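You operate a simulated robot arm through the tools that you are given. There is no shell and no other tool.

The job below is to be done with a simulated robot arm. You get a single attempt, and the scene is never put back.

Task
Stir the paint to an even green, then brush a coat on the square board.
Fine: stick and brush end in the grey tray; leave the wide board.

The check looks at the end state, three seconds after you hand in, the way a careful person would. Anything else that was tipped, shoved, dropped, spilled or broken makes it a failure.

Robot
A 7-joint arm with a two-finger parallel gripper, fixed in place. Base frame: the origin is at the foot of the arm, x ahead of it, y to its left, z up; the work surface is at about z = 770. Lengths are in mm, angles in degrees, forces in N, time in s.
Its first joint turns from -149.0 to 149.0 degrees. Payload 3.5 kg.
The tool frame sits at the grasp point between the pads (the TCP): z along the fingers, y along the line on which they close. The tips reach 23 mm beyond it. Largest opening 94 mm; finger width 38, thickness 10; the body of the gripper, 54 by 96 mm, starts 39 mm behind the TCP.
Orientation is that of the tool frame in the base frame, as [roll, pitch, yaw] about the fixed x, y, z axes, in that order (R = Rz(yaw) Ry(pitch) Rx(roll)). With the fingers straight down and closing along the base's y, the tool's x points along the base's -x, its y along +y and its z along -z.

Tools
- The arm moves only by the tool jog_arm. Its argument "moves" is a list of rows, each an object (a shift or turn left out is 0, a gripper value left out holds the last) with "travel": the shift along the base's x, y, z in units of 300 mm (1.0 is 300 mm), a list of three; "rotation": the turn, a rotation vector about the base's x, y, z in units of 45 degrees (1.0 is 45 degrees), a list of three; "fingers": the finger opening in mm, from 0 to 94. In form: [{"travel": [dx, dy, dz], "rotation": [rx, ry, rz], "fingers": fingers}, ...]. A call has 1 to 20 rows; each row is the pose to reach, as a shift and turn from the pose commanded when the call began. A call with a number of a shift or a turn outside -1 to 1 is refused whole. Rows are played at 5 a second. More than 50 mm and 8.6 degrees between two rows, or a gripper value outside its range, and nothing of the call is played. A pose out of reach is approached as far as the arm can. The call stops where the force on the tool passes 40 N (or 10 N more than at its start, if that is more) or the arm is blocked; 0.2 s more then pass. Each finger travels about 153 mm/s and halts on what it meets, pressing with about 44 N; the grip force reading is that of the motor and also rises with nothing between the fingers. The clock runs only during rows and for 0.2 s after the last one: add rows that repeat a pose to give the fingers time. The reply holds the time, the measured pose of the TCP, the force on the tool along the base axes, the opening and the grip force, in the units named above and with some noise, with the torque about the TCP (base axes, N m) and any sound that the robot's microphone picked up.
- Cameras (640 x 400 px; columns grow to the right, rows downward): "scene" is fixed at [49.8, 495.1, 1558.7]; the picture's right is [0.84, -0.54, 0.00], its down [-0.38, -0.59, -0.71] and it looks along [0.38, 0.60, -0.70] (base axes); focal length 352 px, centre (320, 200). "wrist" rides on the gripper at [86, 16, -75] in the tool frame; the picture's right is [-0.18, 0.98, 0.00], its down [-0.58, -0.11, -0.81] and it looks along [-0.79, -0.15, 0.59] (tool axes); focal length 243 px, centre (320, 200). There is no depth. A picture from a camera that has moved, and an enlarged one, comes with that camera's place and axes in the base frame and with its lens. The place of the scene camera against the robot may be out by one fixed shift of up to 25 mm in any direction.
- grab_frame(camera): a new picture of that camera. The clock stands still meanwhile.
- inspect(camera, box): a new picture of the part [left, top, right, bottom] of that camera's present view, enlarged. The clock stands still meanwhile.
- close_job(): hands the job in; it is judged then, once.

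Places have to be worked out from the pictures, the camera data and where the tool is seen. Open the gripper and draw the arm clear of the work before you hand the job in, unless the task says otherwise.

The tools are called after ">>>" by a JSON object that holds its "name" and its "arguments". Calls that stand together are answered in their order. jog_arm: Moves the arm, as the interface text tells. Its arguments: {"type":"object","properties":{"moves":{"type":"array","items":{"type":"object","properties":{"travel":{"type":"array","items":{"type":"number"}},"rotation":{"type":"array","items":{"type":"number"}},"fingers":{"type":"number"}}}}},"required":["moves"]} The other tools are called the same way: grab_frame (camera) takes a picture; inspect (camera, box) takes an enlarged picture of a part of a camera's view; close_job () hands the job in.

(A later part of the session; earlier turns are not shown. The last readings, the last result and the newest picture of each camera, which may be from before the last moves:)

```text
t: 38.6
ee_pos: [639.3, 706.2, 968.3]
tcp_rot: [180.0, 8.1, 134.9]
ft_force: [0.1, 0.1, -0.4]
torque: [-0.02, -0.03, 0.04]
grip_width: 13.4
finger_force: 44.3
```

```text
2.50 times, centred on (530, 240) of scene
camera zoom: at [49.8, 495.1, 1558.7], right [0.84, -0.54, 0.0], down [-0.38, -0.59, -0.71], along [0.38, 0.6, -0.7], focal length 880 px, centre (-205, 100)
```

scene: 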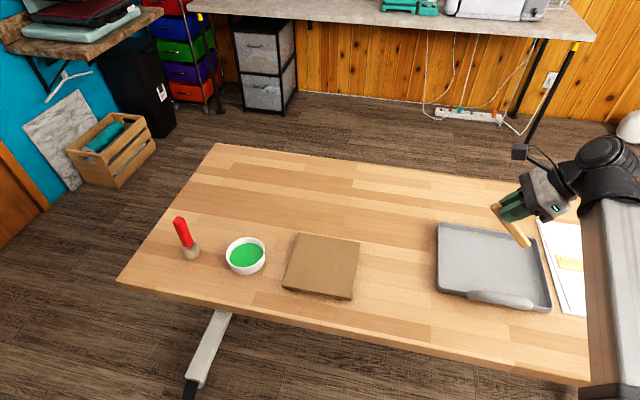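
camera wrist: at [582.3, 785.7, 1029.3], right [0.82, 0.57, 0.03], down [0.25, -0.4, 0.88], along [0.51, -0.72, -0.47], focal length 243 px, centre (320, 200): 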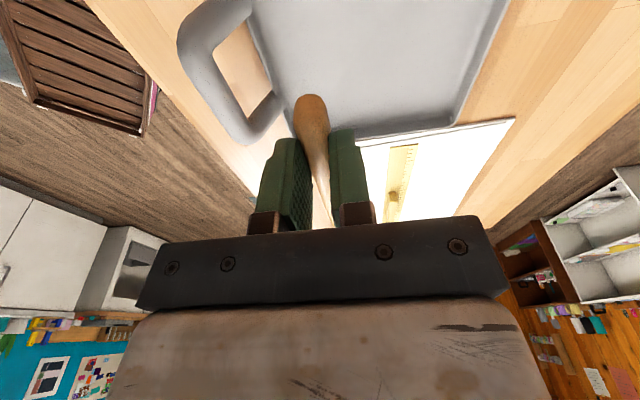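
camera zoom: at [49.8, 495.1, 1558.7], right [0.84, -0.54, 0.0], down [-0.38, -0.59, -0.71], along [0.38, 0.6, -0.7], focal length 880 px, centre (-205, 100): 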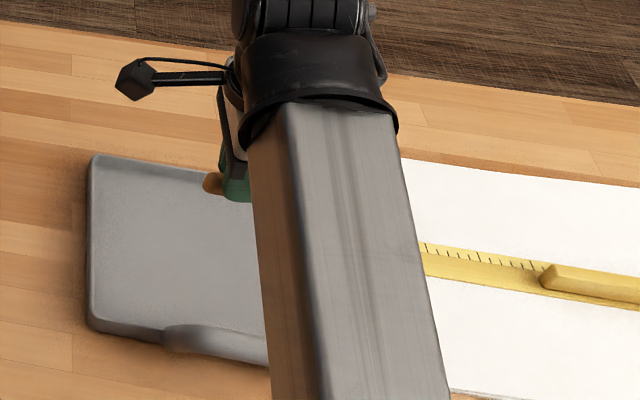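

The stick's top end is over the tray floor and clear of the loop handle. I lower to about z=815 and look before releasing.

>>> {"name": "jog_arm", "arguments": {"moves": [{"travel": [0, 0.005, -0.1]}, {"travel": [0, 0.01, -0.22]}, {"travel": [0, 0.015, -0.34]}, {"travel": [0, 0.015, -0.44]}, {"travel": [0, 0.015, -0.51]}, {"travel": [0, 0.015, -0.51]}]}}

>>> {"name": "grab_frame", "arguments": {"camera": "wrist"}}

>>> {"name": "inspect", "arguments": {"camera": "scene", "box": [420, 180, 600, 320]}}

```text
t: 40.0
ee_pos: [638.2, 710.2, 816.3]
tcp_rot: [179.9, 7.9, 135.0]
ft_force: [-0.3, 0.7, -1.1]
torque: [0.0, 0.03, -0.01]
grip_width: 13.3
finger_force: 43.5
```

```text
taken
camera wrist: at [582.5, 790.3, 876.6], right [0.82, 0.57, 0.03], down [0.25, -0.41, 0.88], along [0.51, -0.72, -0.48], focal length 243 px, centre (320, 200)
```

wrist: 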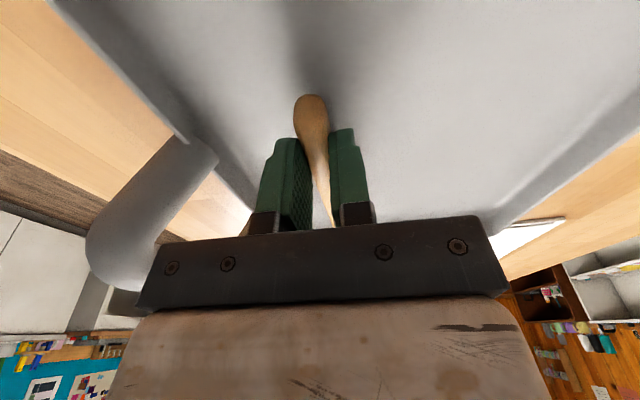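

```text
2.86 times, centred on (510, 250) of scene
camera zoom: at [49.8, 495.1, 1558.7], right [0.84, -0.54, 0.0], down [-0.38, -0.59, -0.71], along [0.38, 0.6, -0.7], focal length 1006 px, centre (-223, 57)
```

zoom: 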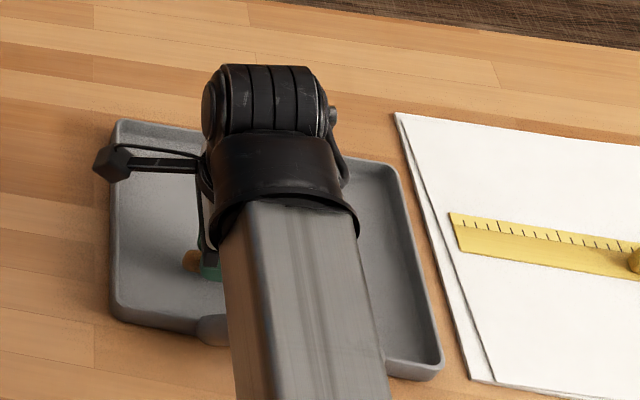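

No contact yet, and the gripper clears the tray's handle. I lower in small steps to about z=806.

>>> {"name": "jog_arm", "arguments": {"moves": [{"travel": [0, 0, -0.01]}, {"travel": [0, 0, -0.02]}, {"travel": [0, 0, -0.03]}, {"travel": [0, 0, -0.03]}]}}

>>> {"name": "inspect", "arguments": {"camera": "wrist", "box": [220, 60, 420, 220]}}

```text
t: 41.0
ee_pos: [638.1, 710.7, 806.4]
tcp_rot: [179.9, 8.0, 134.9]
ft_force: [-0.2, 0.4, 22.6]
torque: [-0.8, -0.81, 0.02]
grip_width: 13.6
finger_force: 43.8
```

```text
2.50 times, centred on (320, 140) of wrist
camera zoom: at [582.3, 790.6, 869.1], right [0.82, 0.57, 0.03], down [0.25, -0.41, 0.88], along [0.51, -0.72, -0.48], focal length 606 px, centre (320, 350)
```

zoom: 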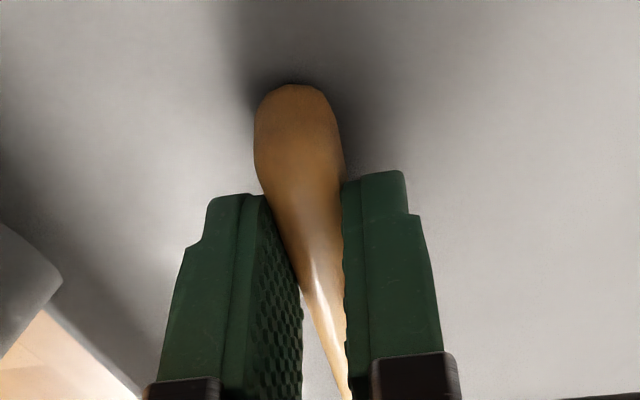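

Contact with the tray floor (22 N) a bit toward the stick's lower end. I'll back off 2–3 mm to relieve the load, then open gently.

>>> {"name": "jog_arm", "arguments": {"moves": [{"travel": [0, 0, 0.005]}, {"travel": [0, 0, 0.008]}, {"travel": [0, 0, 0.008]}]}}

```text
t: 41.8
ee_pos: [638.2, 711.1, 807.3]
tcp_rot: [-180.0, 8.0, 135.0]
ft_force: [0.3, -0.3, 0.3]
torque: [0.03, 0.01, 0.04]
grip_width: 13.2
finger_force: 44.4
```

Load is gone. Opening the fingers to 34 mm and waiting, then checking that the stick lies in the tray.

>>> {"name": "jog_arm", "arguments": {"moves": [{"travel": [0, 0, 0], "fingers": 20}, {"travel": [0, 0, 0], "fingers": 34}, {"travel": [0, 0, 0], "fingers": 34}]}}

>>> {"name": "grab_frame", "arguments": {"camera": "wrist"}}

```text
t: 42.6
ee_pos: [639.2, 711.7, 810.3]
tcp_rot: [180.0, 8.1, 135.0]
ft_force: [-0.8, 0.1, 0.2]
torque: [0.02, 0.03, 0.05]
grip_width: 33.8
finger_force: 0.0
```

```text
taken
camera wrist: at [582.4, 790.8, 870.2], right [0.82, 0.57, 0.03], down [0.25, -0.41, 0.88], along [0.51, -0.72, -0.48], focal length 243 px, centre (320, 200)
```

wrist: 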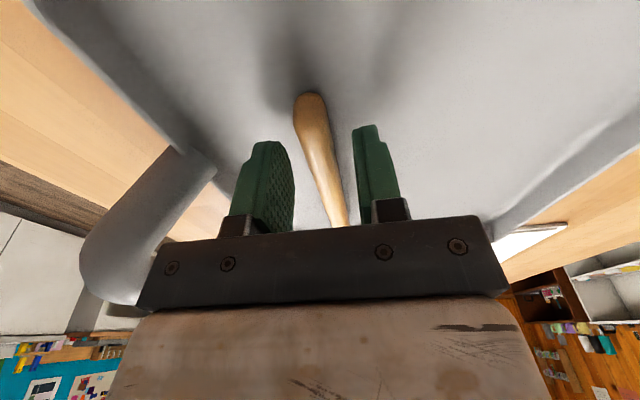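

The stick is released and resting on the tray floor. I raise the gripper straight up and take a look.

>>> {"name": "jog_arm", "arguments": {"moves": [{"travel": [0, 0, 0.06]}, {"travel": [0, 0, 0.15]}, {"travel": [0, 0, 0.28]}, {"travel": [0, 0, 0.42]}, {"travel": [0, 0, 0.56]}, {"travel": [0, 0, 0.7], "fingers": 60}]}}

>>> {"name": "grab_frame", "arguments": {"camera": "scene"}}

>>> {"name": "grab_frame", "arguments": {"camera": "wrist"}}

```text
t: 44.0
ee_pos: [638.5, 711.2, 1017.6]
tcp_rot: [180.0, 8.1, 135.1]
ft_force: [0.9, -0.2, -0.1]
torque: [0.02, -0.03, 0.02]
grip_width: 59.9
finger_force: 0.1
```

```text
taken
```

scene: 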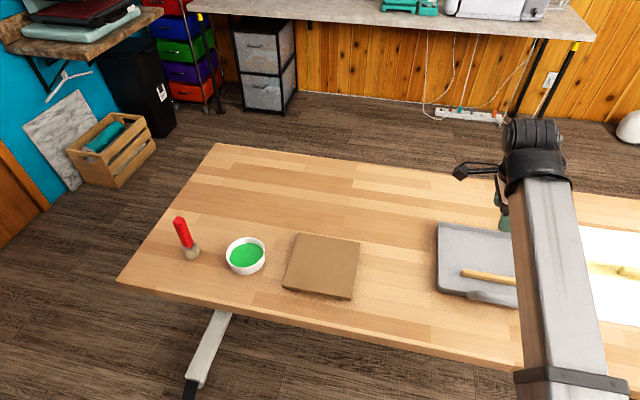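

```text
taken
camera wrist: at [581.3, 791.4, 1080.0], right [0.82, 0.57, 0.03], down [0.25, -0.4, 0.88], along [0.51, -0.72, -0.48], focal length 243 px, centre (320, 200)
```

wrist: 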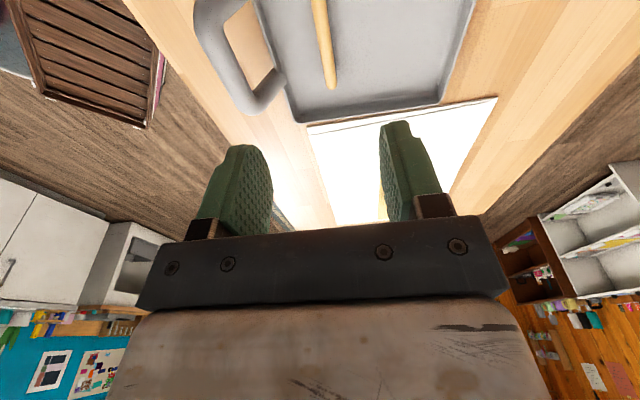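

The stick lies in the tray and everything else is unmoved. Next is the brush, standing at about [56,1165] (top near [62,1164], z≈920). I move back toward it while tilting the tool up 45° again.

>>> {"name": "jog_arm", "arguments": {"moves": [{"travel": [-0.11, 0.065, 0], "rotation": [0.1, 0.1, 0]}, {"travel": [-0.22, 0.13, 0], "rotation": [0.2, 0.2, 0]}, {"travel": [-0.33, 0.195, 0], "rotation": [0.3, 0.3, 0]}, {"travel": [-0.44, 0.26, 0], "rotation": [0.4, 0.4, 0]}, {"travel": [-0.55, 0.325, 0], "rotation": [0.5, 0.5, 0]}, {"travel": [-0.66, 0.39, 0], "rotation": [0.6, 0.6, 0]}, {"travel": [-0.77, 0.455, 0], "rotation": [0.707, 0.707, 0]}, {"travel": [-0.8, 0.467, 0], "rotation": [0.707, 0.707, 0]}]}}

>>> {"name": "inspect", "arguments": {"camera": "scene", "box": [420, 190, 600, 330]}}

```text
t: 45.8
ee_pos: [399.3, 850.7, 1019.1]
tcp_rot: [179.9, -37.2, 135.0]
ft_force: [-0.1, 0.4, -0.3]
torque: [-0.01, 0.0, 0.05]
grip_width: 60.3
finger_force: 0.1
```

```text
2.86 times, centred on (510, 260) of scene
camera zoom: at [49.8, 495.1, 1558.7], right [0.84, -0.54, 0.0], down [-0.38, -0.59, -0.71], along [0.38, 0.6, -0.7], focal length 1006 px, centre (-223, 29)
```

zoom: 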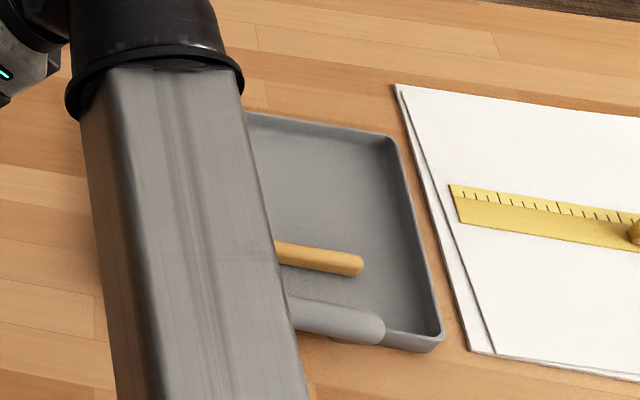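

The stick rests in the tray. I continue toward the brush with a further 38° of tilt, ending well short of it at a safe height.

>>> {"name": "jog_arm", "arguments": {"moves": [{"travel": [-0.11, 0.07, 0], "rotation": [0.085, 0.085, 0]}, {"travel": [-0.22, 0.14, 0], "rotation": [0.17, 0.17, 0]}, {"travel": [-0.33, 0.21, 0], "rotation": [0.255, 0.255, 0]}, {"travel": [-0.44, 0.28, 0], "rotation": [0.34, 0.34, 0]}, {"travel": [-0.55, 0.35, 0], "rotation": [0.43, 0.43, 0]}, {"travel": [-0.66, 0.42, 0], "rotation": [0.51, 0.51, 0]}, {"travel": [-0.75, 0.47, 0], "rotation": [0.597, 0.597, 0], "fingers": 75}, {"travel": [-0.75, 0.47, 0], "rotation": [0.597, 0.597, 0]}]}}

>>> {"name": "grab_frame", "arguments": {"camera": "wrist"}}

>>> {"name": "grab_frame", "arguments": {"camera": "scene"}}

```text
t: 47.6
ee_pos: [173.2, 991.7, 1018.7]
tcp_rot: [-180.0, -75.0, 135.0]
ft_force: [0.4, 0.8, -0.2]
torque: [0.0, -0.02, 0.02]
grip_width: 75.1
finger_force: 0.0
```

```text
taken
camera wrist: at [220.0, 968.4, 1121.8], right [0.73, 0.66, -0.18], down [0.58, -0.73, -0.35], along [-0.36, 0.15, -0.92], focal length 243 px, centre (320, 200)
```

wrist: 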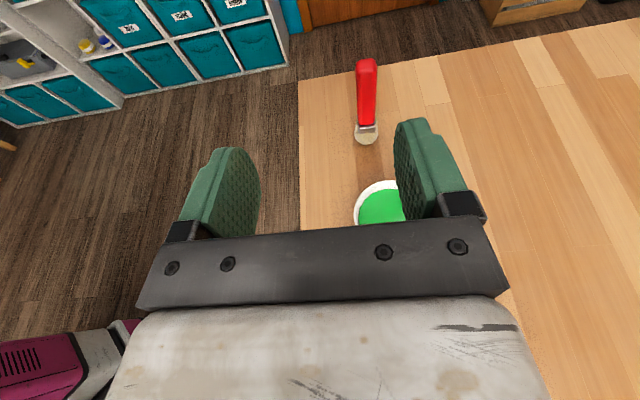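

```text
taken
```

scene: 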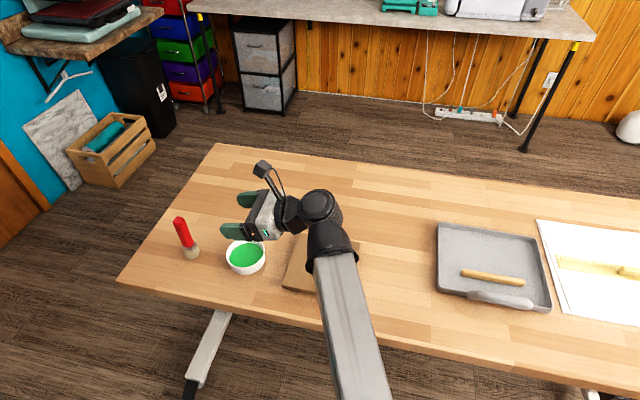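

The wrist view has both brush and bowl in clear sight; I zoom in to measure the brush precisely.

>>> {"name": "inspect", "arguments": {"camera": "wrist", "box": [320, 40, 420, 160]}}

>>> {"name": "inspect", "arguments": {"camera": "wrist", "box": [320, 150, 420, 230]}}

```text
3.33 times, centred on (370, 100) of wrist
camera zoom: at [220.0, 968.4, 1121.8], right [0.73, 0.66, -0.18], down [0.58, -0.73, -0.35], along [-0.36, 0.15, -0.92], focal length 809 px, centre (153, 533)
```

zoom: 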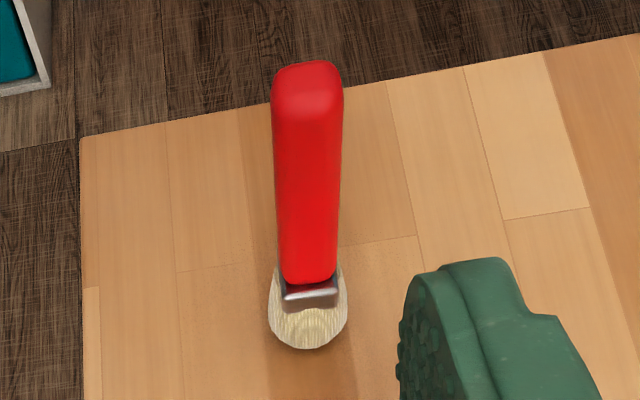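

```text
5.00 times, centred on (370, 190) of wrist
camera zoom: at [220.0, 968.4, 1121.8], right [0.73, 0.66, -0.18], down [0.58, -0.73, -0.35], along [-0.36, 0.15, -0.92], focal length 1213 px, centre (70, 250)
```

zoom: 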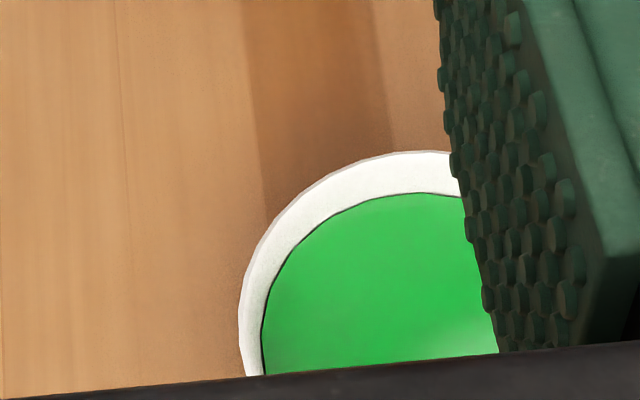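

The brush faces align with a tool heading of ~129°, and the brush stands at about [71,1157], ~146 mm tall. I move to a standoff 110 mm short of it, lowering to z≈875 with the fingers open 75 mm.

>>> {"name": "jog_arm", "arguments": {"moves": [{"travel": [-0.04, 0.1, -0.03], "rotation": [0, 0, -0.05]}, {"travel": [-0.08, 0.2, -0.08], "rotation": [0, 0, -0.1]}, {"travel": [-0.11, 0.265, -0.2], "rotation": [0, 0, -0.133]}, {"travel": [-0.11, 0.265, -0.33], "rotation": [0, 0, -0.133]}, {"travel": [-0.11, 0.265, -0.45], "rotation": [0, 0, -0.133]}, {"travel": [-0.11, 0.265, -0.48], "rotation": [0, 0, -0.133]}, {"travel": [-0.11, 0.265, -0.48], "rotation": [0, 0, -0.133]}]}}

>>> {"name": "grab_frame", "arguments": {"camera": "wrist"}}

>>> {"name": "inspect", "arguments": {"camera": "scene", "box": [140, 180, 320, 300]}}

```text
t: 49.2
ee_pos: [141.8, 1072.6, 874.2]
tcp_rot: [179.8, -75.0, 129.0]
ft_force: [0.8, 0.4, 0.7]
torque: [0.02, -0.02, -0.02]
grip_width: 74.9
finger_force: 0.0
```

```text
taken
camera wrist: at [185.0, 1043.7, 976.9], right [0.79, 0.58, -0.18], down [0.5, -0.79, -0.35], along [-0.35, 0.19, -0.92], focal length 243 px, centre (320, 200)
```

wrist: 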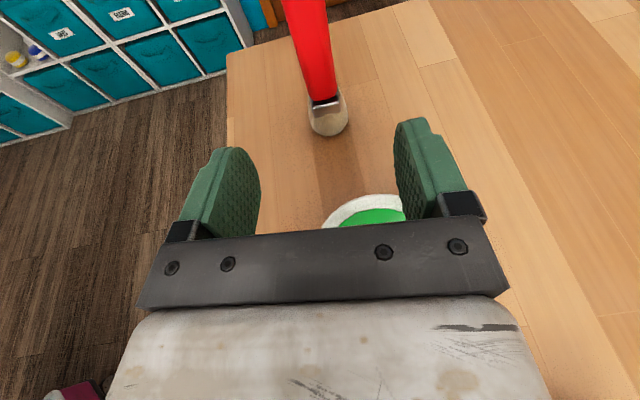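

```text
3.33 times, centred on (230, 240) of scene
camera zoom: at [49.8, 495.1, 1558.7], right [0.84, -0.54, 0.0], down [-0.38, -0.59, -0.71], along [0.38, 0.6, -0.7], focal length 1173 px, centre (620, 67)
```

zoom: 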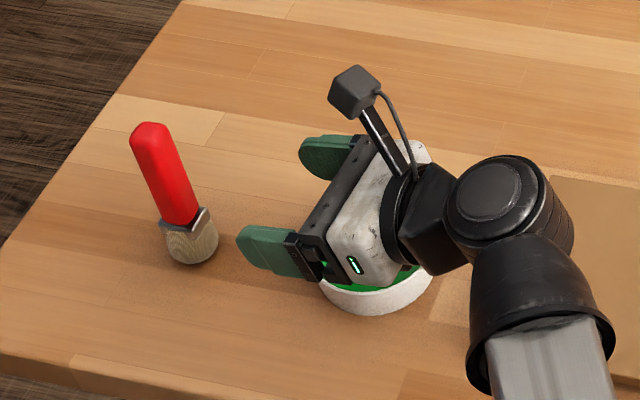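

The brush is at [69.5,1156] and vertical, almost centered between the open fingers. I advance 108 mm horizontally along the heading with a small lateral correction.

>>> {"name": "jog_arm", "arguments": {"moves": [{"travel": [-0.05, 0.05, 0]}, {"travel": [-0.1, 0.11, 0]}, {"travel": [-0.15, 0.17, 0]}, {"travel": [-0.2, 0.225, 0]}, {"travel": [-0.238, 0.273, 0]}, {"travel": [-0.238, 0.273, 0]}]}}

>>> {"name": "grab_frame", "arguments": {"camera": "wrist"}}

>>> {"name": "inspect", "arguments": {"camera": "scene", "box": [140, 180, 320, 300]}}

```text
t: 50.6
ee_pos: [69.5, 1155.4, 875.0]
tcp_rot: [179.9, -75.0, 129.0]
ft_force: [-0.3, 0.4, 0.6]
torque: [-0.03, -0.01, 0.0]
grip_width: 75.1
finger_force: 0.0
```

```text
taken
camera wrist: at [113.4, 1126.3, 977.4], right [0.79, 0.58, -0.18], down [0.5, -0.79, -0.35], along [-0.35, 0.19, -0.92], focal length 243 px, centre (320, 200)
```

wrist: 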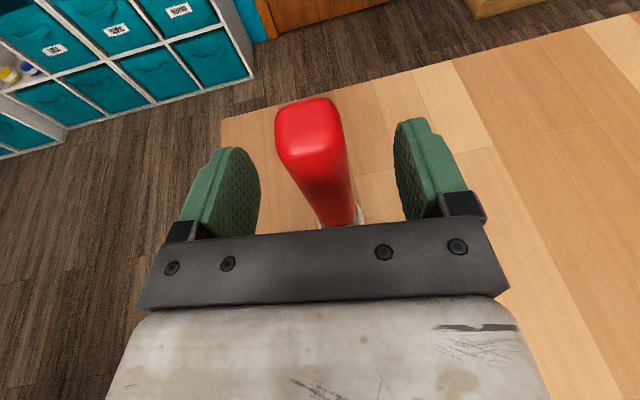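

```text
3.33 times, centred on (230, 240) of scene
camera zoom: at [49.8, 495.1, 1558.7], right [0.84, -0.54, 0.0], down [-0.38, -0.59, -0.71], along [0.38, 0.6, -0.7], focal length 1173 px, centre (620, 67)
```

zoom: 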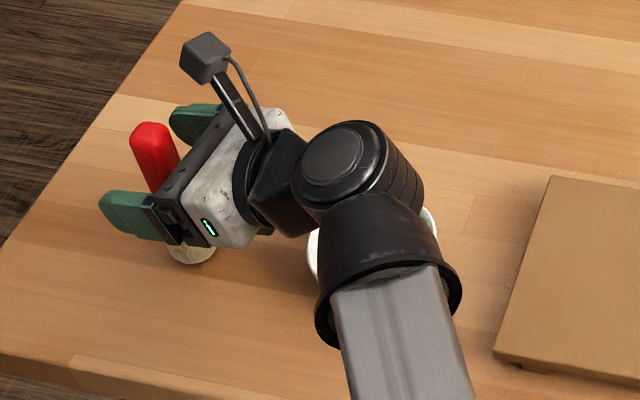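

The handle is centered between the pads with the gripper clear of everything. I close on it gradually.

>>> {"name": "jog_arm", "arguments": {"moves": [{"travel": [0, 0, 0], "fingers": 55}, {"travel": [0, 0, 0], "fingers": 42}, {"travel": [0, 0, 0], "fingers": 34}, {"travel": [0, 0, 0], "fingers": 28}, {"travel": [0, 0, 0], "fingers": 22}, {"travel": [0, 0, 0], "fingers": 0}, {"travel": [0, 0, 0], "fingers": 0}, {"travel": [0, 0, 0], "fingers": 0}]}}

>>> {"name": "grab_frame", "arguments": {"camera": "wrist"}}

```text
t: 52.4
ee_pos: [69.9, 1154.2, 874.9]
tcp_rot: [-180.0, -75.1, 129.0]
ft_force: [0.1, -0.4, -0.5]
torque: [0.03, 0.01, 0.04]
grip_width: 24.1
finger_force: 43.9
```

```text
taken
camera wrist: at [113.4, 1126.2, 977.4], right [0.79, 0.58, -0.18], down [0.5, -0.79, -0.35], along [-0.35, 0.19, -0.92], focal length 243 px, centre (320, 200)
```

wrist: 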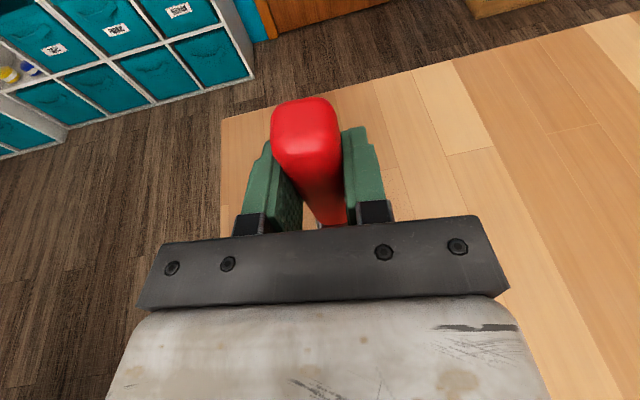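

Brush gripped (24.1 mm opening, 44 N). Lifting straight up 100 mm.

>>> {"name": "jog_arm", "arguments": {"moves": [{"travel": [0, 0, 0.04]}, {"travel": [0, 0, 0.12]}, {"travel": [0, 0, 0.22]}, {"travel": [0, 0, 0.32]}, {"travel": [0, 0, 0.36]}, {"travel": [0, 0, 0.36]}]}}

>>> {"name": "inspect", "arguments": {"camera": "scene", "box": [120, 140, 320, 290]}}

>>> {"name": "grab_frame", "arguments": {"camera": "wrist"}}

```text
t: 53.8
ee_pos: [69.1, 1152.2, 983.2]
tcp_rot: [-179.9, -75.0, 128.9]
ft_force: [1.1, 0.5, -0.4]
torque: [0.0, 0.02, 0.01]
grip_width: 23.9
finger_force: 43.9
```

```text
2.67 times, centred on (220, 215) of scene
camera zoom: at [49.8, 495.1, 1558.7], right [0.84, -0.54, 0.0], down [-0.38, -0.59, -0.71], along [0.38, 0.6, -0.7], focal length 939 px, centre (587, 160)
```

zoom: 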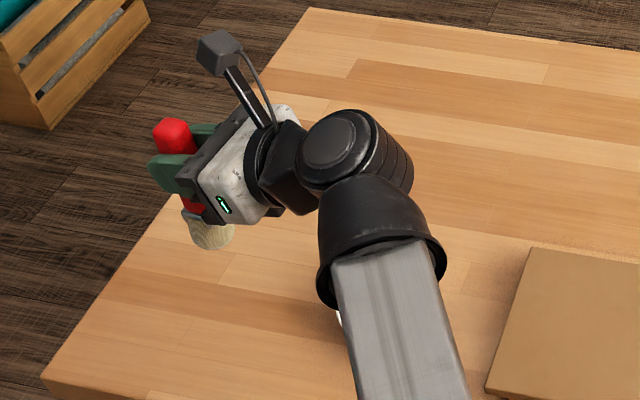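

```text
taken
camera wrist: at [112.8, 1125.4, 1085.0], right [0.79, 0.58, -0.18], down [0.5, -0.79, -0.35], along [-0.35, 0.19, -0.92], focal length 243 px, centre (320, 200)
```

wrist: 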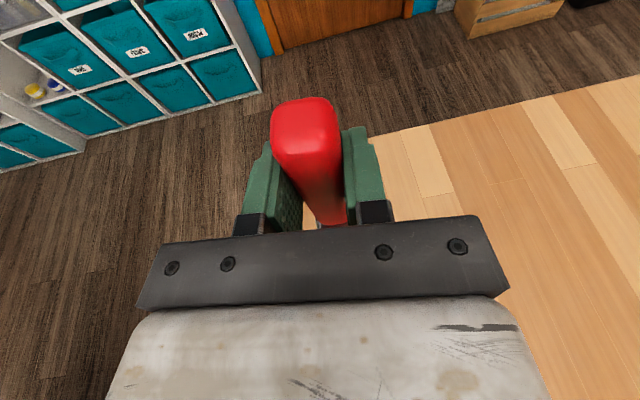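

The brush is held vertical. I carry it over the bowl center at [187,1063], tip about 75 mm above the rim.

>>> {"name": "jog_arm", "arguments": {"moves": [{"travel": [0.1, -0.075, 0]}, {"travel": [0.2, -0.15, 0]}, {"travel": [0.3, -0.225, 0]}, {"travel": [0.39, -0.3, 0]}, {"travel": [0.39, -0.3, 0]}]}}

>>> {"name": "inspect", "arguments": {"camera": "scene", "box": [180, 170, 300, 290]}}

```text
t: 55.0
ee_pos: [185.6, 1063.7, 981.8]
tcp_rot: [180.0, -75.0, 128.9]
ft_force: [-0.6, 0.9, -0.2]
torque: [0.0, 0.04, -0.01]
grip_width: 24.2
finger_force: 43.9
```

```text
3.33 times, centred on (240, 230) of scene
camera zoom: at [49.8, 495.1, 1558.7], right [0.84, -0.54, 0.0], down [-0.38, -0.59, -0.71], along [0.38, 0.6, -0.7], focal length 1173 px, centre (587, 100)
```

zoom: 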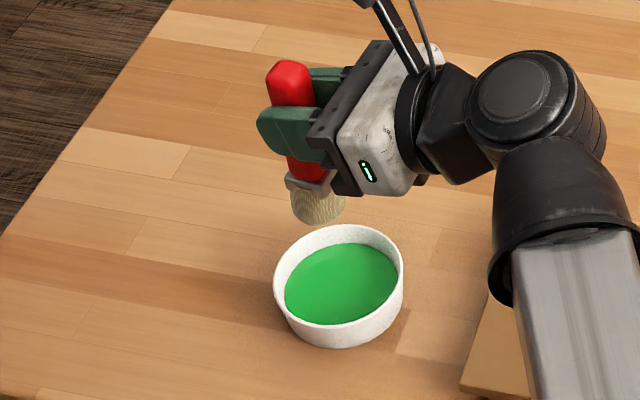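

The brush tip projects right onto the paint center. I lower it until the bristles are several millimeters into the paint (TCP z≈890), watching the force.

>>> {"name": "jog_arm", "arguments": {"moves": [{"travel": [0, 0, -0.08]}, {"travel": [0, 0, -0.16]}, {"travel": [0, 0, -0.22]}, {"travel": [0, 0, -0.26]}, {"travel": [0, 0, -0.285]}, {"travel": [0, 0, -0.3]}, {"travel": [0, 0, -0.3]}]}}

>>> {"name": "inspect", "arguments": {"camera": "scene", "box": [200, 210, 280, 280]}}

```text
t: 56.6
ee_pos: [186.4, 1064.4, 892.2]
tcp_rot: [180.0, -74.9, 129.0]
ft_force: [0.2, 0.1, -0.5]
torque: [-0.01, -0.02, -0.04]
grip_width: 24.0
finger_force: 44.1
```

```text
5.71 times, centred on (240, 245) of scene
camera zoom: at [49.8, 495.1, 1558.7], right [0.84, -0.54, 0.0], down [-0.38, -0.59, -0.71], along [0.38, 0.6, -0.7], focal length 2011 px, centre (777, -57)
```

zoom: 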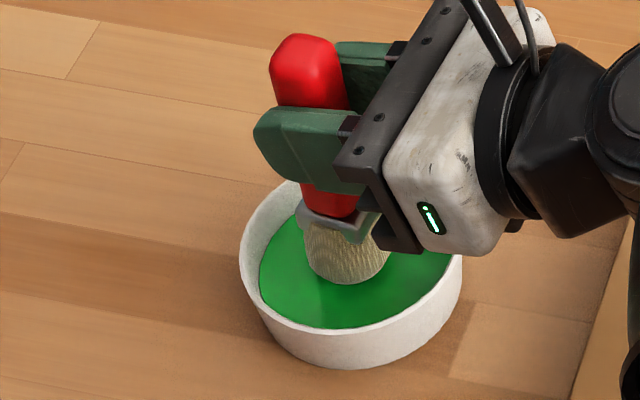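

The bristles are in the paint with no contact force. I dip 4 mm more, hold briefly with a small swirl, and then lift to see whether the bristles are loaded.

>>> {"name": "jog_arm", "arguments": {"moves": [{"travel": [0, 0, -0.007]}, {"travel": [0.01, 0, -0.013]}, {"travel": [0, 0.01, -0.013]}, {"travel": [-0.01, 0, -0.013]}, {"travel": [0, -0.01, -0.013]}, {"travel": [0, 0, -0.013]}, {"travel": [0, 0, 0.02]}, {"travel": [0, 0, 0.06]}, {"travel": [0, 0, 0.1]}, {"travel": [0, 0, 0.14]}, {"travel": [0, 0, 0.14]}, {"travel": [0, 0, 0.14]}, {"travel": [0, 0, 0.14]}, {"travel": [0, 0, 0.14]}]}}

>>> {"name": "inspect", "arguments": {"camera": "scene", "box": [200, 200, 280, 280]}}

```text
t: 59.6
ee_pos: [186.3, 1062.3, 934.4]
tcp_rot: [180.0, -75.0, 129.0]
ft_force: [-0.5, 0.3, -0.1]
torque: [-0.01, -0.01, 0.02]
grip_width: 24.0
finger_force: 44.2
```

```text
5.00 times, centred on (240, 240) of scene
camera zoom: at [49.8, 495.1, 1558.7], right [0.84, -0.54, 0.0], down [-0.38, -0.59, -0.71], along [0.38, 0.6, -0.7], focal length 1760 px, centre (720, 0)
```

zoom: 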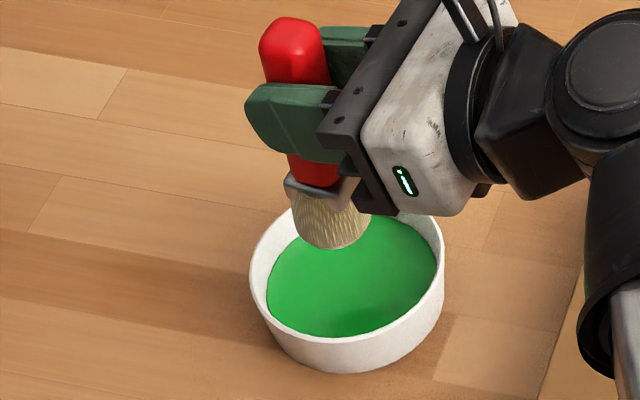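

The bristles show no visible color from above, so I'll dip a little deeper this time (down to TCP z≈884 in small steps) and hold longer.

>>> {"name": "jog_arm", "arguments": {"moves": [{"travel": [0, 0, -0.07]}, {"travel": [0, 0, -0.13]}, {"travel": [0, 0, -0.15]}, {"travel": [0, 0, -0.157]}, {"travel": [0, 0, -0.163]}, {"travel": [0, 0, -0.168]}, {"travel": [0, 0, -0.168]}, {"travel": [0, 0, -0.168]}, {"travel": [0, 0, -0.168]}]}}

>>> {"name": "inspect", "arguments": {"camera": "scene", "box": [200, 210, 280, 280]}}

```text
t: 61.6
ee_pos: [186.5, 1064.0, 885.3]
tcp_rot: [-180.0, -74.9, 129.0]
ft_force: [0.0, 0.8, 0.0]
torque: [0.05, 0.01, 0.0]
grip_width: 24.1
finger_force: 44.0
```

```text
5.71 times, centred on (240, 245) of scene
camera zoom: at [49.8, 495.1, 1558.7], right [0.84, -0.54, 0.0], down [-0.38, -0.59, -0.71], along [0.38, 0.6, -0.7], focal length 2011 px, centre (777, -57)
```

zoom: 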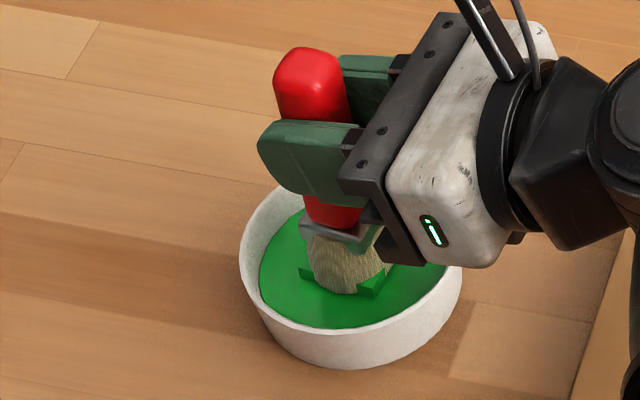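

Green wet patches now appear around the bristle tip, so the brush has picked up paint. I lift slowly, pausing over the bowl to let it drain, and look.

>>> {"name": "jog_arm", "arguments": {"moves": [{"travel": [0, 0, 0.03]}, {"travel": [0, 0, 0.06]}, {"travel": [0, 0, 0.09]}, {"travel": [0, 0, 0.12]}, {"travel": [0, 0, 0.15]}, {"travel": [0, 0, 0.15]}, {"travel": [0, 0, 0.15]}, {"travel": [0, 0, 0.15]}, {"travel": [0, 0, 0.15]}, {"travel": [0, 0, 0.15]}]}}

>>> {"name": "inspect", "arguments": {"camera": "scene", "box": [200, 200, 280, 280]}}

```text
t: 63.8
ee_pos: [186.3, 1063.6, 929.2]
tcp_rot: [180.0, -75.0, 129.1]
ft_force: [0.0, -0.3, 0.1]
torque: [-0.03, 0.0, -0.01]
grip_width: 23.9
finger_force: 44.1
```

```text
5.00 times, centred on (240, 240) of scene
camera zoom: at [49.8, 495.1, 1558.7], right [0.84, -0.54, 0.0], down [-0.38, -0.59, -0.71], along [0.38, 0.6, -0.7], focal length 1760 px, centre (720, 0)
```

zoom: 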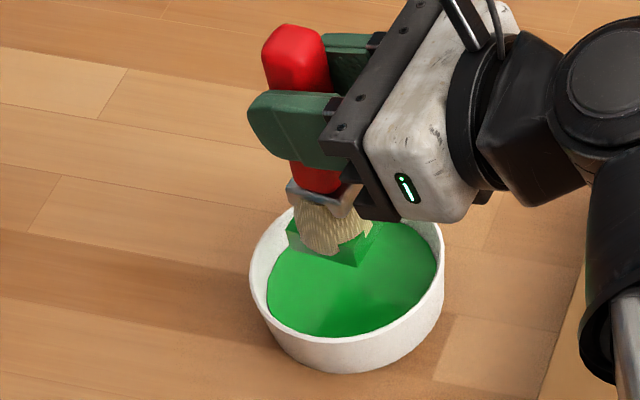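

The brush tip is now loaded with green paint. I carry it across above the board to a viewpoint beyond it (about [448,831]) to measure the board with the wrist camera, yawing +6° to align with the board edges.

>>> {"name": "jog_arm", "arguments": {"moves": [{"travel": [0.0, 0.0, 0.1]}, {"travel": [0.05, -0.045, 0.19]}, {"travel": [0.15, -0.13, 0.25], "rotation": [0, 0, 0.02]}, {"travel": [0.26, -0.225, 0.27], "rotation": [0, 0, 0.04]}, {"travel": [0.37, -0.32, 0.28], "rotation": [0, 0, 0.06]}, {"travel": [0.48, -0.415, 0.28], "rotation": [0, 0, 0.08]}, {"travel": [0.59, -0.51, 0.28], "rotation": [0, 0, 0.1]}, {"travel": [0.7, -0.61, 0.28], "rotation": [0, 0, 0.12]}, {"travel": [0.8, -0.7, 0.28], "rotation": [0, 0, 0.133]}, {"travel": [0.873, -0.773, 0.28], "rotation": [0, 0, 0.133]}, {"travel": [0.873, -0.773, 0.28], "rotation": [0, 0, 0.133]}]}}

>>> {"name": "grab_frame", "arguments": {"camera": "wrist"}}

>>> {"name": "grab_frame", "arguments": {"camera": "scene"}}

```text
t: 66.2
ee_pos: [448.0, 830.7, 1014.5]
tcp_rot: [-179.9, -75.0, 135.0]
ft_force: [-0.6, 0.6, -0.4]
torque: [-0.03, 0.0, 0.01]
grip_width: 24.1
finger_force: 44.2
```

```text
taken
camera wrist: at [495.0, 808.1, 1116.8], right [0.73, 0.66, -0.18], down [0.58, -0.73, -0.35], along [-0.36, 0.15, -0.92], focal length 243 px, centre (320, 200)
```

wrist: 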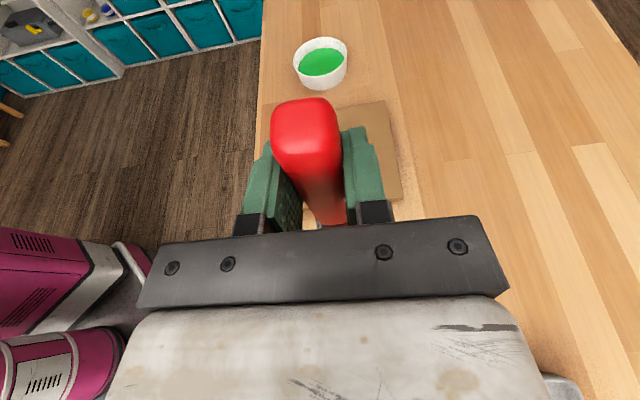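

```text
taken
```

scene: 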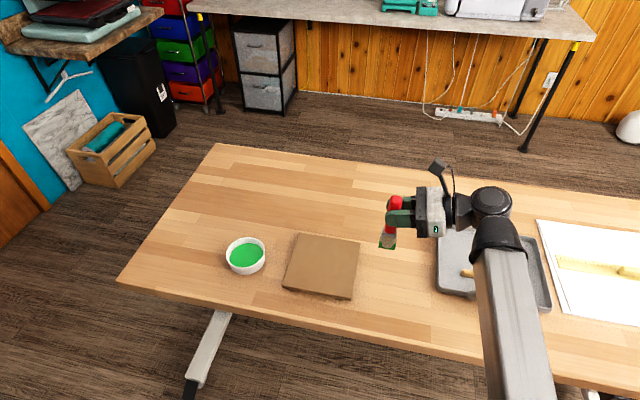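

I zoom in on the board in the wrist view to get its corners.

>>> {"name": "inspect", "arguments": {"camera": "wrist", "box": [230, 80, 430, 220]}}

>>> {"name": "inspect", "arguments": {"camera": "scene", "box": [270, 200, 430, 320]}}

```text
2.86 times, centred on (330, 150) of wrist
camera zoom: at [495.0, 808.1, 1116.8], right [0.73, 0.66, -0.18], down [0.58, -0.73, -0.35], along [-0.36, 0.15, -0.92], focal length 693 px, centre (291, 343)
```

zoom: 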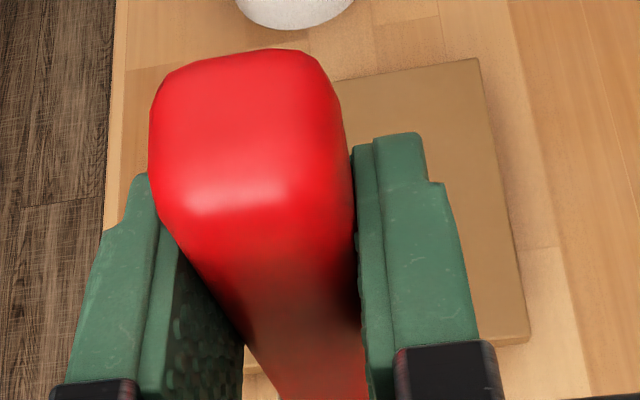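

```text
3.33 times, centred on (350, 260) of scene
camera zoom: at [49.8, 495.1, 1558.7], right [0.84, -0.54, 0.0], down [-0.38, -0.59, -0.71], along [0.38, 0.6, -0.7], focal length 1173 px, centre (220, 0)
```

zoom: 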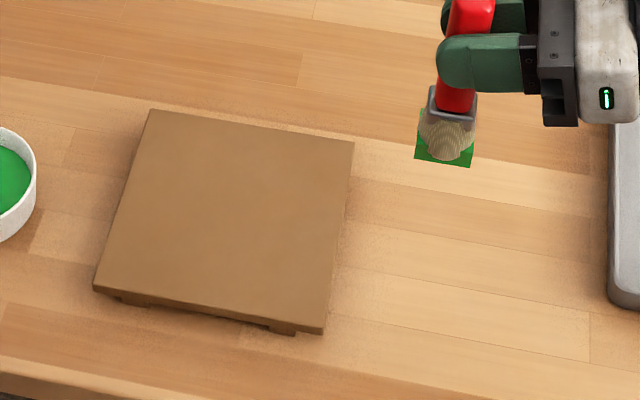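

The brush carries a flat green paint patch about 40×40 mm at its tip. The board's corners from the wrist view are about [332,1061] and [454,937], so its center is near [331,936]. I move over the center with the tip about 35 mm above it.

>>> {"name": "jog_arm", "arguments": {"moves": [{"travel": [-0.09, 0.08, -0.03]}, {"travel": [-0.18, 0.16, -0.07]}, {"travel": [-0.27, 0.245, -0.12]}, {"travel": [-0.35, 0.315, -0.19]}, {"travel": [-0.39, 0.35, -0.28]}, {"travel": [-0.39, 0.35, -0.28]}]}}

>>> {"name": "inspect", "arguments": {"camera": "scene", "box": [260, 190, 400, 310]}}

```text
t: 67.6
ee_pos: [331.0, 937.9, 929.7]
tcp_rot: [179.9, -74.9, 135.1]
ft_force: [0.3, -0.4, 0.4]
torque: [-0.02, 0.0, -0.02]
grip_width: 23.7
finger_force: 44.1
```

```text
3.33 times, centred on (330, 250) of scene
camera zoom: at [49.8, 495.1, 1558.7], right [0.84, -0.54, 0.0], down [-0.38, -0.59, -0.71], along [0.38, 0.6, -0.7], focal length 1173 px, centre (287, 33)
```

zoom: 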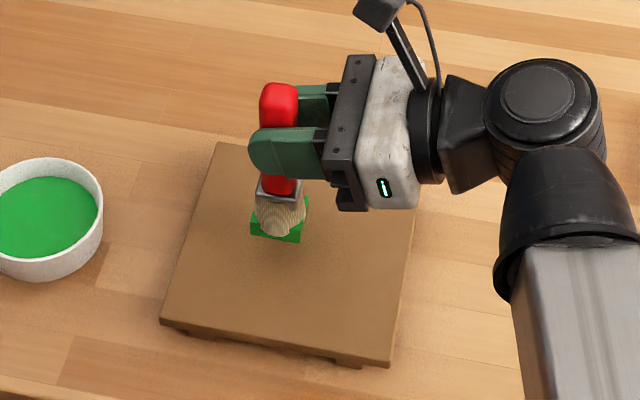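

The brush is within a few mm of the board's middle. I lower toward the surface to about TCP z=900 first.

>>> {"name": "jog_arm", "arguments": {"moves": [{"travel": [0.015, -0.01, -0.05]}, {"travel": [0.015, -0.01, -0.085]}, {"travel": [0.015, -0.01, -0.1]}, {"travel": [0.015, -0.01, -0.1]}]}}

>>> {"name": "inspect", "arguments": {"camera": "scene", "box": [274, 210, 370, 270]}}

```text
t: 68.6
ee_pos: [335.4, 933.3, 901.6]
tcp_rot: [179.6, -75.3, 135.3]
ft_force: [2.5, -0.3, 34.7]
torque: [-0.08, -0.21, -0.05]
grip_width: 23.7
finger_force: 44.1
```

```text
6.67 times, centred on (322, 240) of scene
camera zoom: at [49.8, 495.1, 1558.7], right [0.84, -0.54, 0.0], down [-0.38, -0.59, -0.71], along [0.38, 0.6, -0.7], focal length 2347 px, centre (307, -67)
```

zoom: 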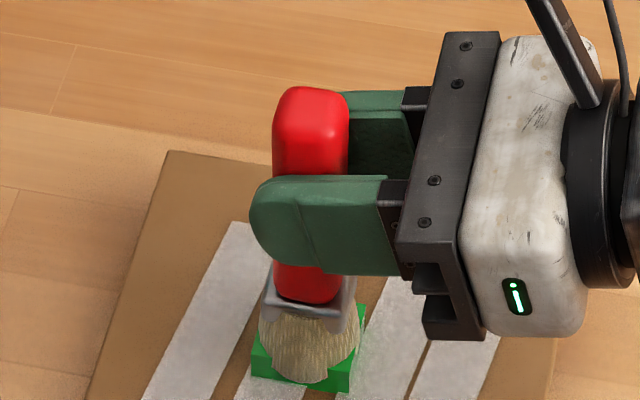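

Contact came earlier than expected: 35 N at TCP z=901.6, so the board top is near z≈796. I back up 3 mm right away and look at the pale strips that appeared on the board.

>>> {"name": "jog_arm", "arguments": {"moves": [{"travel": [0, 0, 0.007]}, {"travel": [0, 0, 0.012]}, {"travel": [0, 0, 0.012]}]}}

>>> {"name": "inspect", "arguments": {"camera": "scene", "box": [260, 200, 400, 310]}}

>>> {"name": "grab_frame", "arguments": {"camera": "wrist"}}

```text
t: 69.4
ee_pos: [335.0, 932.4, 902.1]
tcp_rot: [-180.0, -74.9, 134.9]
ft_force: [-1.6, 2.9, 9.1]
torque: [0.46, 0.33, -0.05]
grip_width: 23.9
finger_force: 44.0
```

```text
3.64 times, centred on (330, 255) of scene
camera zoom: at [49.8, 495.1, 1558.7], right [0.84, -0.54, 0.0], down [-0.38, -0.59, -0.71], along [0.38, 0.6, -0.7], focal length 1280 px, centre (284, 0)
```

zoom: 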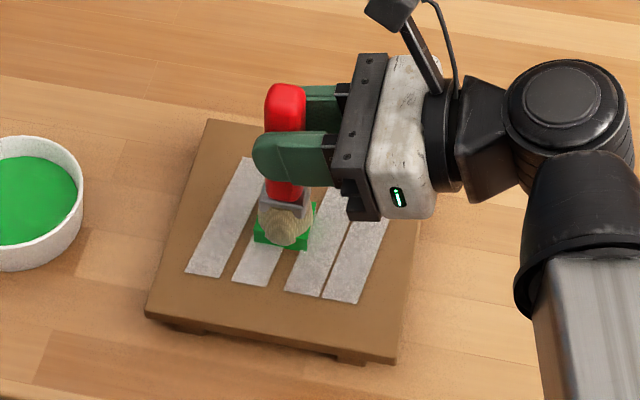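

```text
taken
camera wrist: at [381.5, 910.3, 1005.2], right [0.73, 0.66, -0.18], down [0.58, -0.73, -0.35], along [-0.36, 0.15, -0.92], focal length 243 px, centre (320, 200)
```

wrist: 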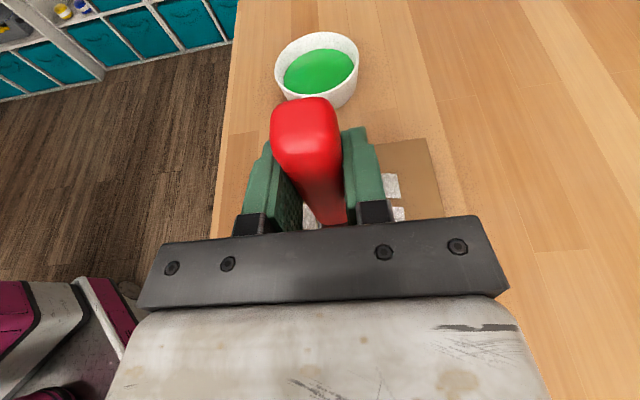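

Four pale strips now show in the middle of the board; I zoom in to understand them before stroking.

>>> {"name": "inspect", "arguments": {"camera": "scene", "box": [296, 230, 366, 290]}}

```text
6.67 times, centred on (331, 260) of scene
camera zoom: at [49.8, 495.1, 1558.7], right [0.84, -0.54, 0.0], down [-0.38, -0.59, -0.71], along [0.38, 0.6, -0.7], focal length 2347 px, centre (247, -200)
```

zoom: 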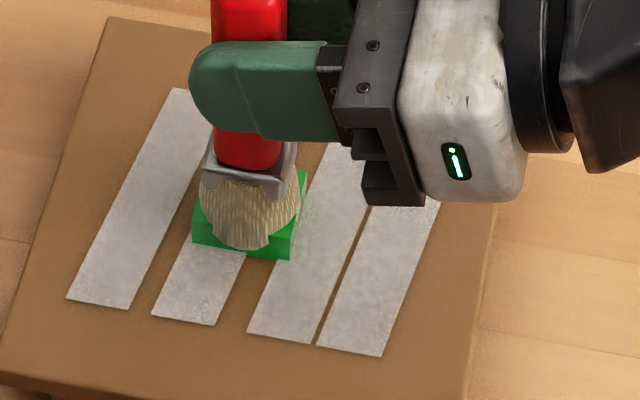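

The board hasn't moved (corners unchanged). The strips seem to be the coat's surface areas; I ease up about 1 mm to a light contact and try a short stroke along the strips (e2 direction, +50 mm and back).

>>> {"name": "jog_arm", "arguments": {"moves": [{"travel": [0, 0, 0.003]}, {"travel": [0.035, 0.035, 0.003]}, {"travel": [0.075, 0.075, 0.003]}, {"travel": [0.118, 0.118, 0.003]}, {"travel": [0.075, 0.075, 0.003]}, {"travel": [0.035, 0.035, 0.003]}, {"travel": [0, 0, 0.003]}]}}

>>> {"name": "inspect", "arguments": {"camera": "scene", "box": [280, 220, 376, 300]}}

```text
t: 71.0
ee_pos: [336.2, 933.3, 904.2]
tcp_rot: [180.0, -75.0, 135.0]
ft_force: [0.1, -0.1, 0.2]
torque: [0.01, -0.05, 0.0]
grip_width: 24.0
finger_force: 43.8
```

```text
5.00 times, centred on (328, 260) of scene
camera zoom: at [49.8, 495.1, 1558.7], right [0.84, -0.54, 0.0], down [-0.38, -0.59, -0.71], along [0.38, 0.6, -0.7], focal length 1760 px, centre (280, -100)
```

zoom: 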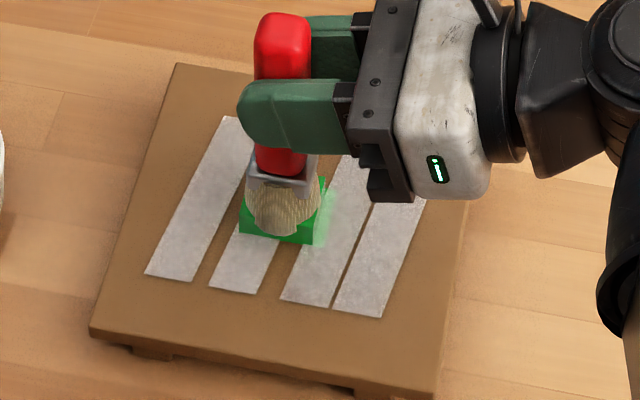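

No contact at this height and nothing changed. I lower about 1.3 mm to regain light contact and make a longer stroke along the strips, ±55 mm.

>>> {"name": "jog_arm", "arguments": {"moves": [{"travel": [0, 0, -0.0025]}, {"travel": [0, 0, -0.0045]}, {"travel": [0.035, 0.035, -0.0045]}, {"travel": [0.075, 0.075, -0.0045]}, {"travel": [0.12, 0.12, -0.0045]}, {"travel": [0.075, 0.075, -0.0045]}, {"travel": [0.035, 0.035, -0.0045]}, {"travel": [0, 0, -0.0045]}, {"travel": [-0.04, -0.04, -0.0045]}, {"travel": [-0.08, -0.08, -0.0045]}, {"travel": [-0.12, -0.12, -0.0045]}, {"travel": [-0.08, -0.08, -0.0045]}, {"travel": [-0.04, -0.04, -0.0045]}, {"travel": [0, 0, -0.0045]}]}}

>>> {"name": "inspect", "arguments": {"camera": "scene", "box": [280, 220, 376, 300]}}

```text
t: 74.0
ee_pos: [336.8, 933.3, 902.8]
tcp_rot: [179.8, -75.0, 135.0]
ft_force: [-0.5, -0.5, -0.7]
torque: [0.01, 0.03, 0.01]
grip_width: 23.8
finger_force: 44.0
```

```text
5.00 times, centred on (328, 260) of scene
camera zoom: at [49.8, 495.1, 1558.7], right [0.84, -0.54, 0.0], down [-0.38, -0.59, -0.71], along [0.38, 0.6, -0.7], focal length 1760 px, centre (280, -100)
```

zoom: 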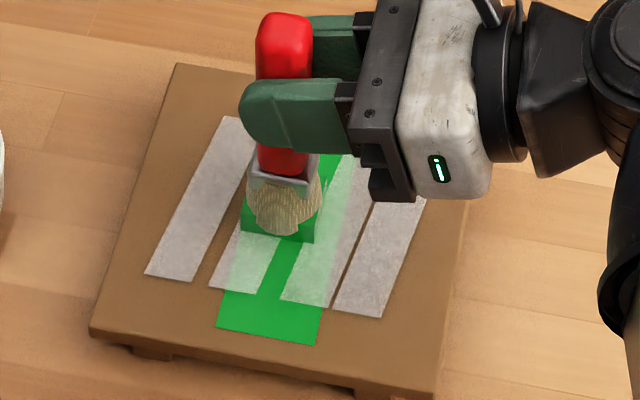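

A green band now shows along the stroke, about 50 mm wide, laid with nearly no force. I know my position relative to the board (about p=+3, q=-1 from its center), so I'll paint the right half: columns at p=31 and p=62, with q within ±67.

>>> {"name": "jog_arm", "arguments": {"moves": [{"travel": [0.066, -0.066, 0]}, {"travel": [0.1273, -0.0047, 0]}, {"travel": [0.1768, 0.0448, 0]}, {"travel": [0.2263, 0.0943, 0]}, {"travel": [0.1626, 0.0306, 0]}, {"travel": [0.099, -0.033, 0]}, {"travel": [0.0354, -0.0966, 0]}, {"travel": [-0.0283, -0.1603, 0]}, {"travel": [-0.0896, -0.2216, 0]}, {"travel": [-0.0165, -0.2946, 0]}, {"travel": [0.0471, -0.231, 0]}, {"travel": [0.1108, -0.1673, 0]}, {"travel": [0.1744, -0.1037, 0]}, {"travel": [0.2381, -0.0401, 0]}, {"travel": [0.2993, 0.0212, 0]}, {"travel": [0.2263, 0.0943, 0]}, {"travel": [0.1532, 0.1673, 0]}, {"travel": [0.0896, 0.1037, 0]}, {"travel": [0.0259, 0.0401, 0]}, {"travel": [0, 0, 0]}]}}

>>> {"name": "inspect", "arguments": {"camera": "scene", "box": [270, 210, 390, 310]}}

```text
t: 78.2
ee_pos: [334.7, 933.6, 902.1]
tcp_rot: [180.0, -75.0, 135.0]
ft_force: [0.5, 1.6, 6.2]
torque: [0.15, 0.01, -0.04]
grip_width: 23.6
finger_force: 43.5
```

```text
4.00 times, centred on (330, 260) of scene
camera zoom: at [49.8, 495.1, 1558.7], right [0.84, -0.54, 0.0], down [-0.38, -0.59, -0.71], along [0.38, 0.6, -0.7], focal length 1408 px, centre (280, -40)
```

zoom: 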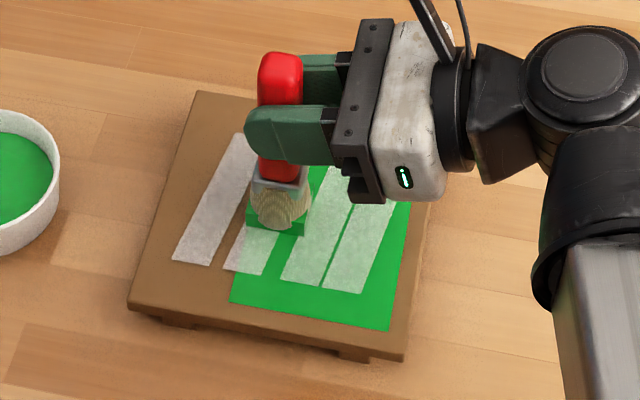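

The right part of the board is green, but the strips still show pale. I zoom in closely to see what they are.

>>> {"name": "inspect", "arguments": {"camera": "scene", "box": [308, 232, 358, 288]}}

>>> {"name": "inspect", "arguments": {"camera": "scene", "box": [280, 225, 330, 275]}}

```text
7.14 times, centred on (333, 260) of scene
camera zoom: at [49.8, 495.1, 1558.7], right [0.84, -0.54, 0.0], down [-0.38, -0.59, -0.71], along [0.38, 0.6, -0.7], focal length 2514 px, centre (227, -229)
```

zoom: 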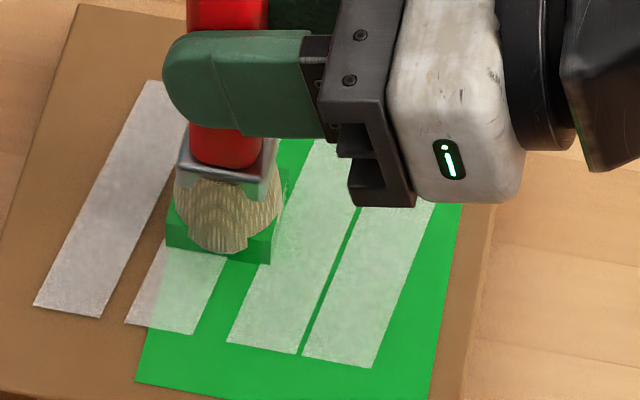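

```text
8.00 times, centred on (305, 250) of scene
camera zoom: at [49.8, 495.1, 1558.7], right [0.84, -0.54, 0.0], down [-0.38, -0.59, -0.71], along [0.38, 0.6, -0.7], focal length 2816 px, centre (440, -200)
```

zoom: 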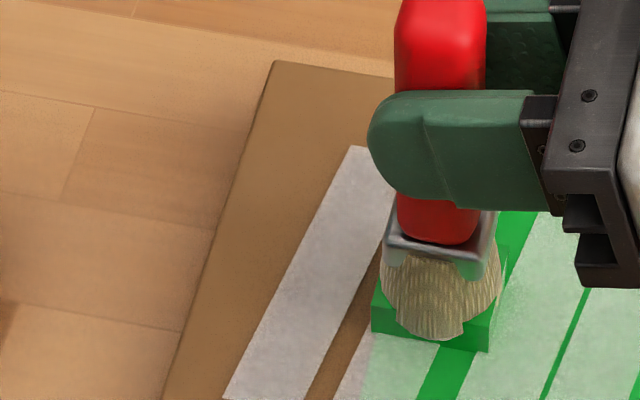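

The strips look like pale streaks showing through; the area I've swept is otherwise solid green. I'll paint the left half the same way (columns p=-31 and p=-62) and then reassess the strips.

>>> {"name": "jog_arm", "arguments": {"moves": [{"travel": [-0.0424, 0.0424, 0]}, {"travel": [-0.0801, 0.0801, 0]}, {"travel": [-0.0189, 0.1414, 0]}, {"travel": [0.0306, 0.1909, 0]}, {"travel": [0.0801, 0.2404, 0]}, {"travel": [0.0165, 0.1768, 0]}, {"travel": [-0.0471, 0.1131, 0]}, {"travel": [-0.1108, 0.0495, 0]}, {"travel": [-0.1744, -0.0141, 0]}, {"travel": [-0.2357, -0.0754, 0]}, {"travel": [-0.3088, -0.0024, 0]}, {"travel": [-0.2451, 0.0613, 0]}, {"travel": [-0.1815, 0.1249, 0]}, {"travel": [-0.1179, 0.1886, 0]}, {"travel": [-0.0542, 0.2522, 0]}, {"travel": [0.0071, 0.3135, 0]}, {"travel": [0.0801, 0.2404, 0]}, {"travel": [0.1532, 0.1673, 0]}, {"travel": [0.0731, 0.0872, 0]}, {"travel": [0, 0, 0]}]}}

>>> {"name": "inspect", "arguments": {"camera": "scene", "box": [270, 210, 390, 310]}}

```text
t: 82.4
ee_pos: [335.4, 932.4, 903.5]
tcp_rot: [-179.8, -74.9, 134.9]
ft_force: [-0.2, -0.9, 1.8]
torque: [-0.06, 0.05, 0.01]
grip_width: 24.2
finger_force: 44.1
```

```text
4.00 times, centred on (330, 260) of scene
camera zoom: at [49.8, 495.1, 1558.7], right [0.84, -0.54, 0.0], down [-0.38, -0.59, -0.71], along [0.38, 0.6, -0.7], focal length 1408 px, centre (280, -40)
```

zoom: 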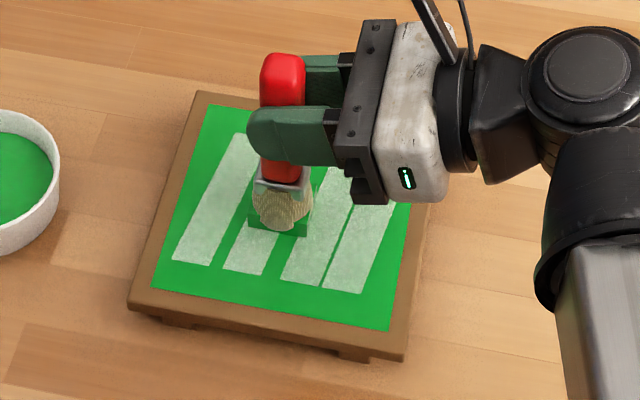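

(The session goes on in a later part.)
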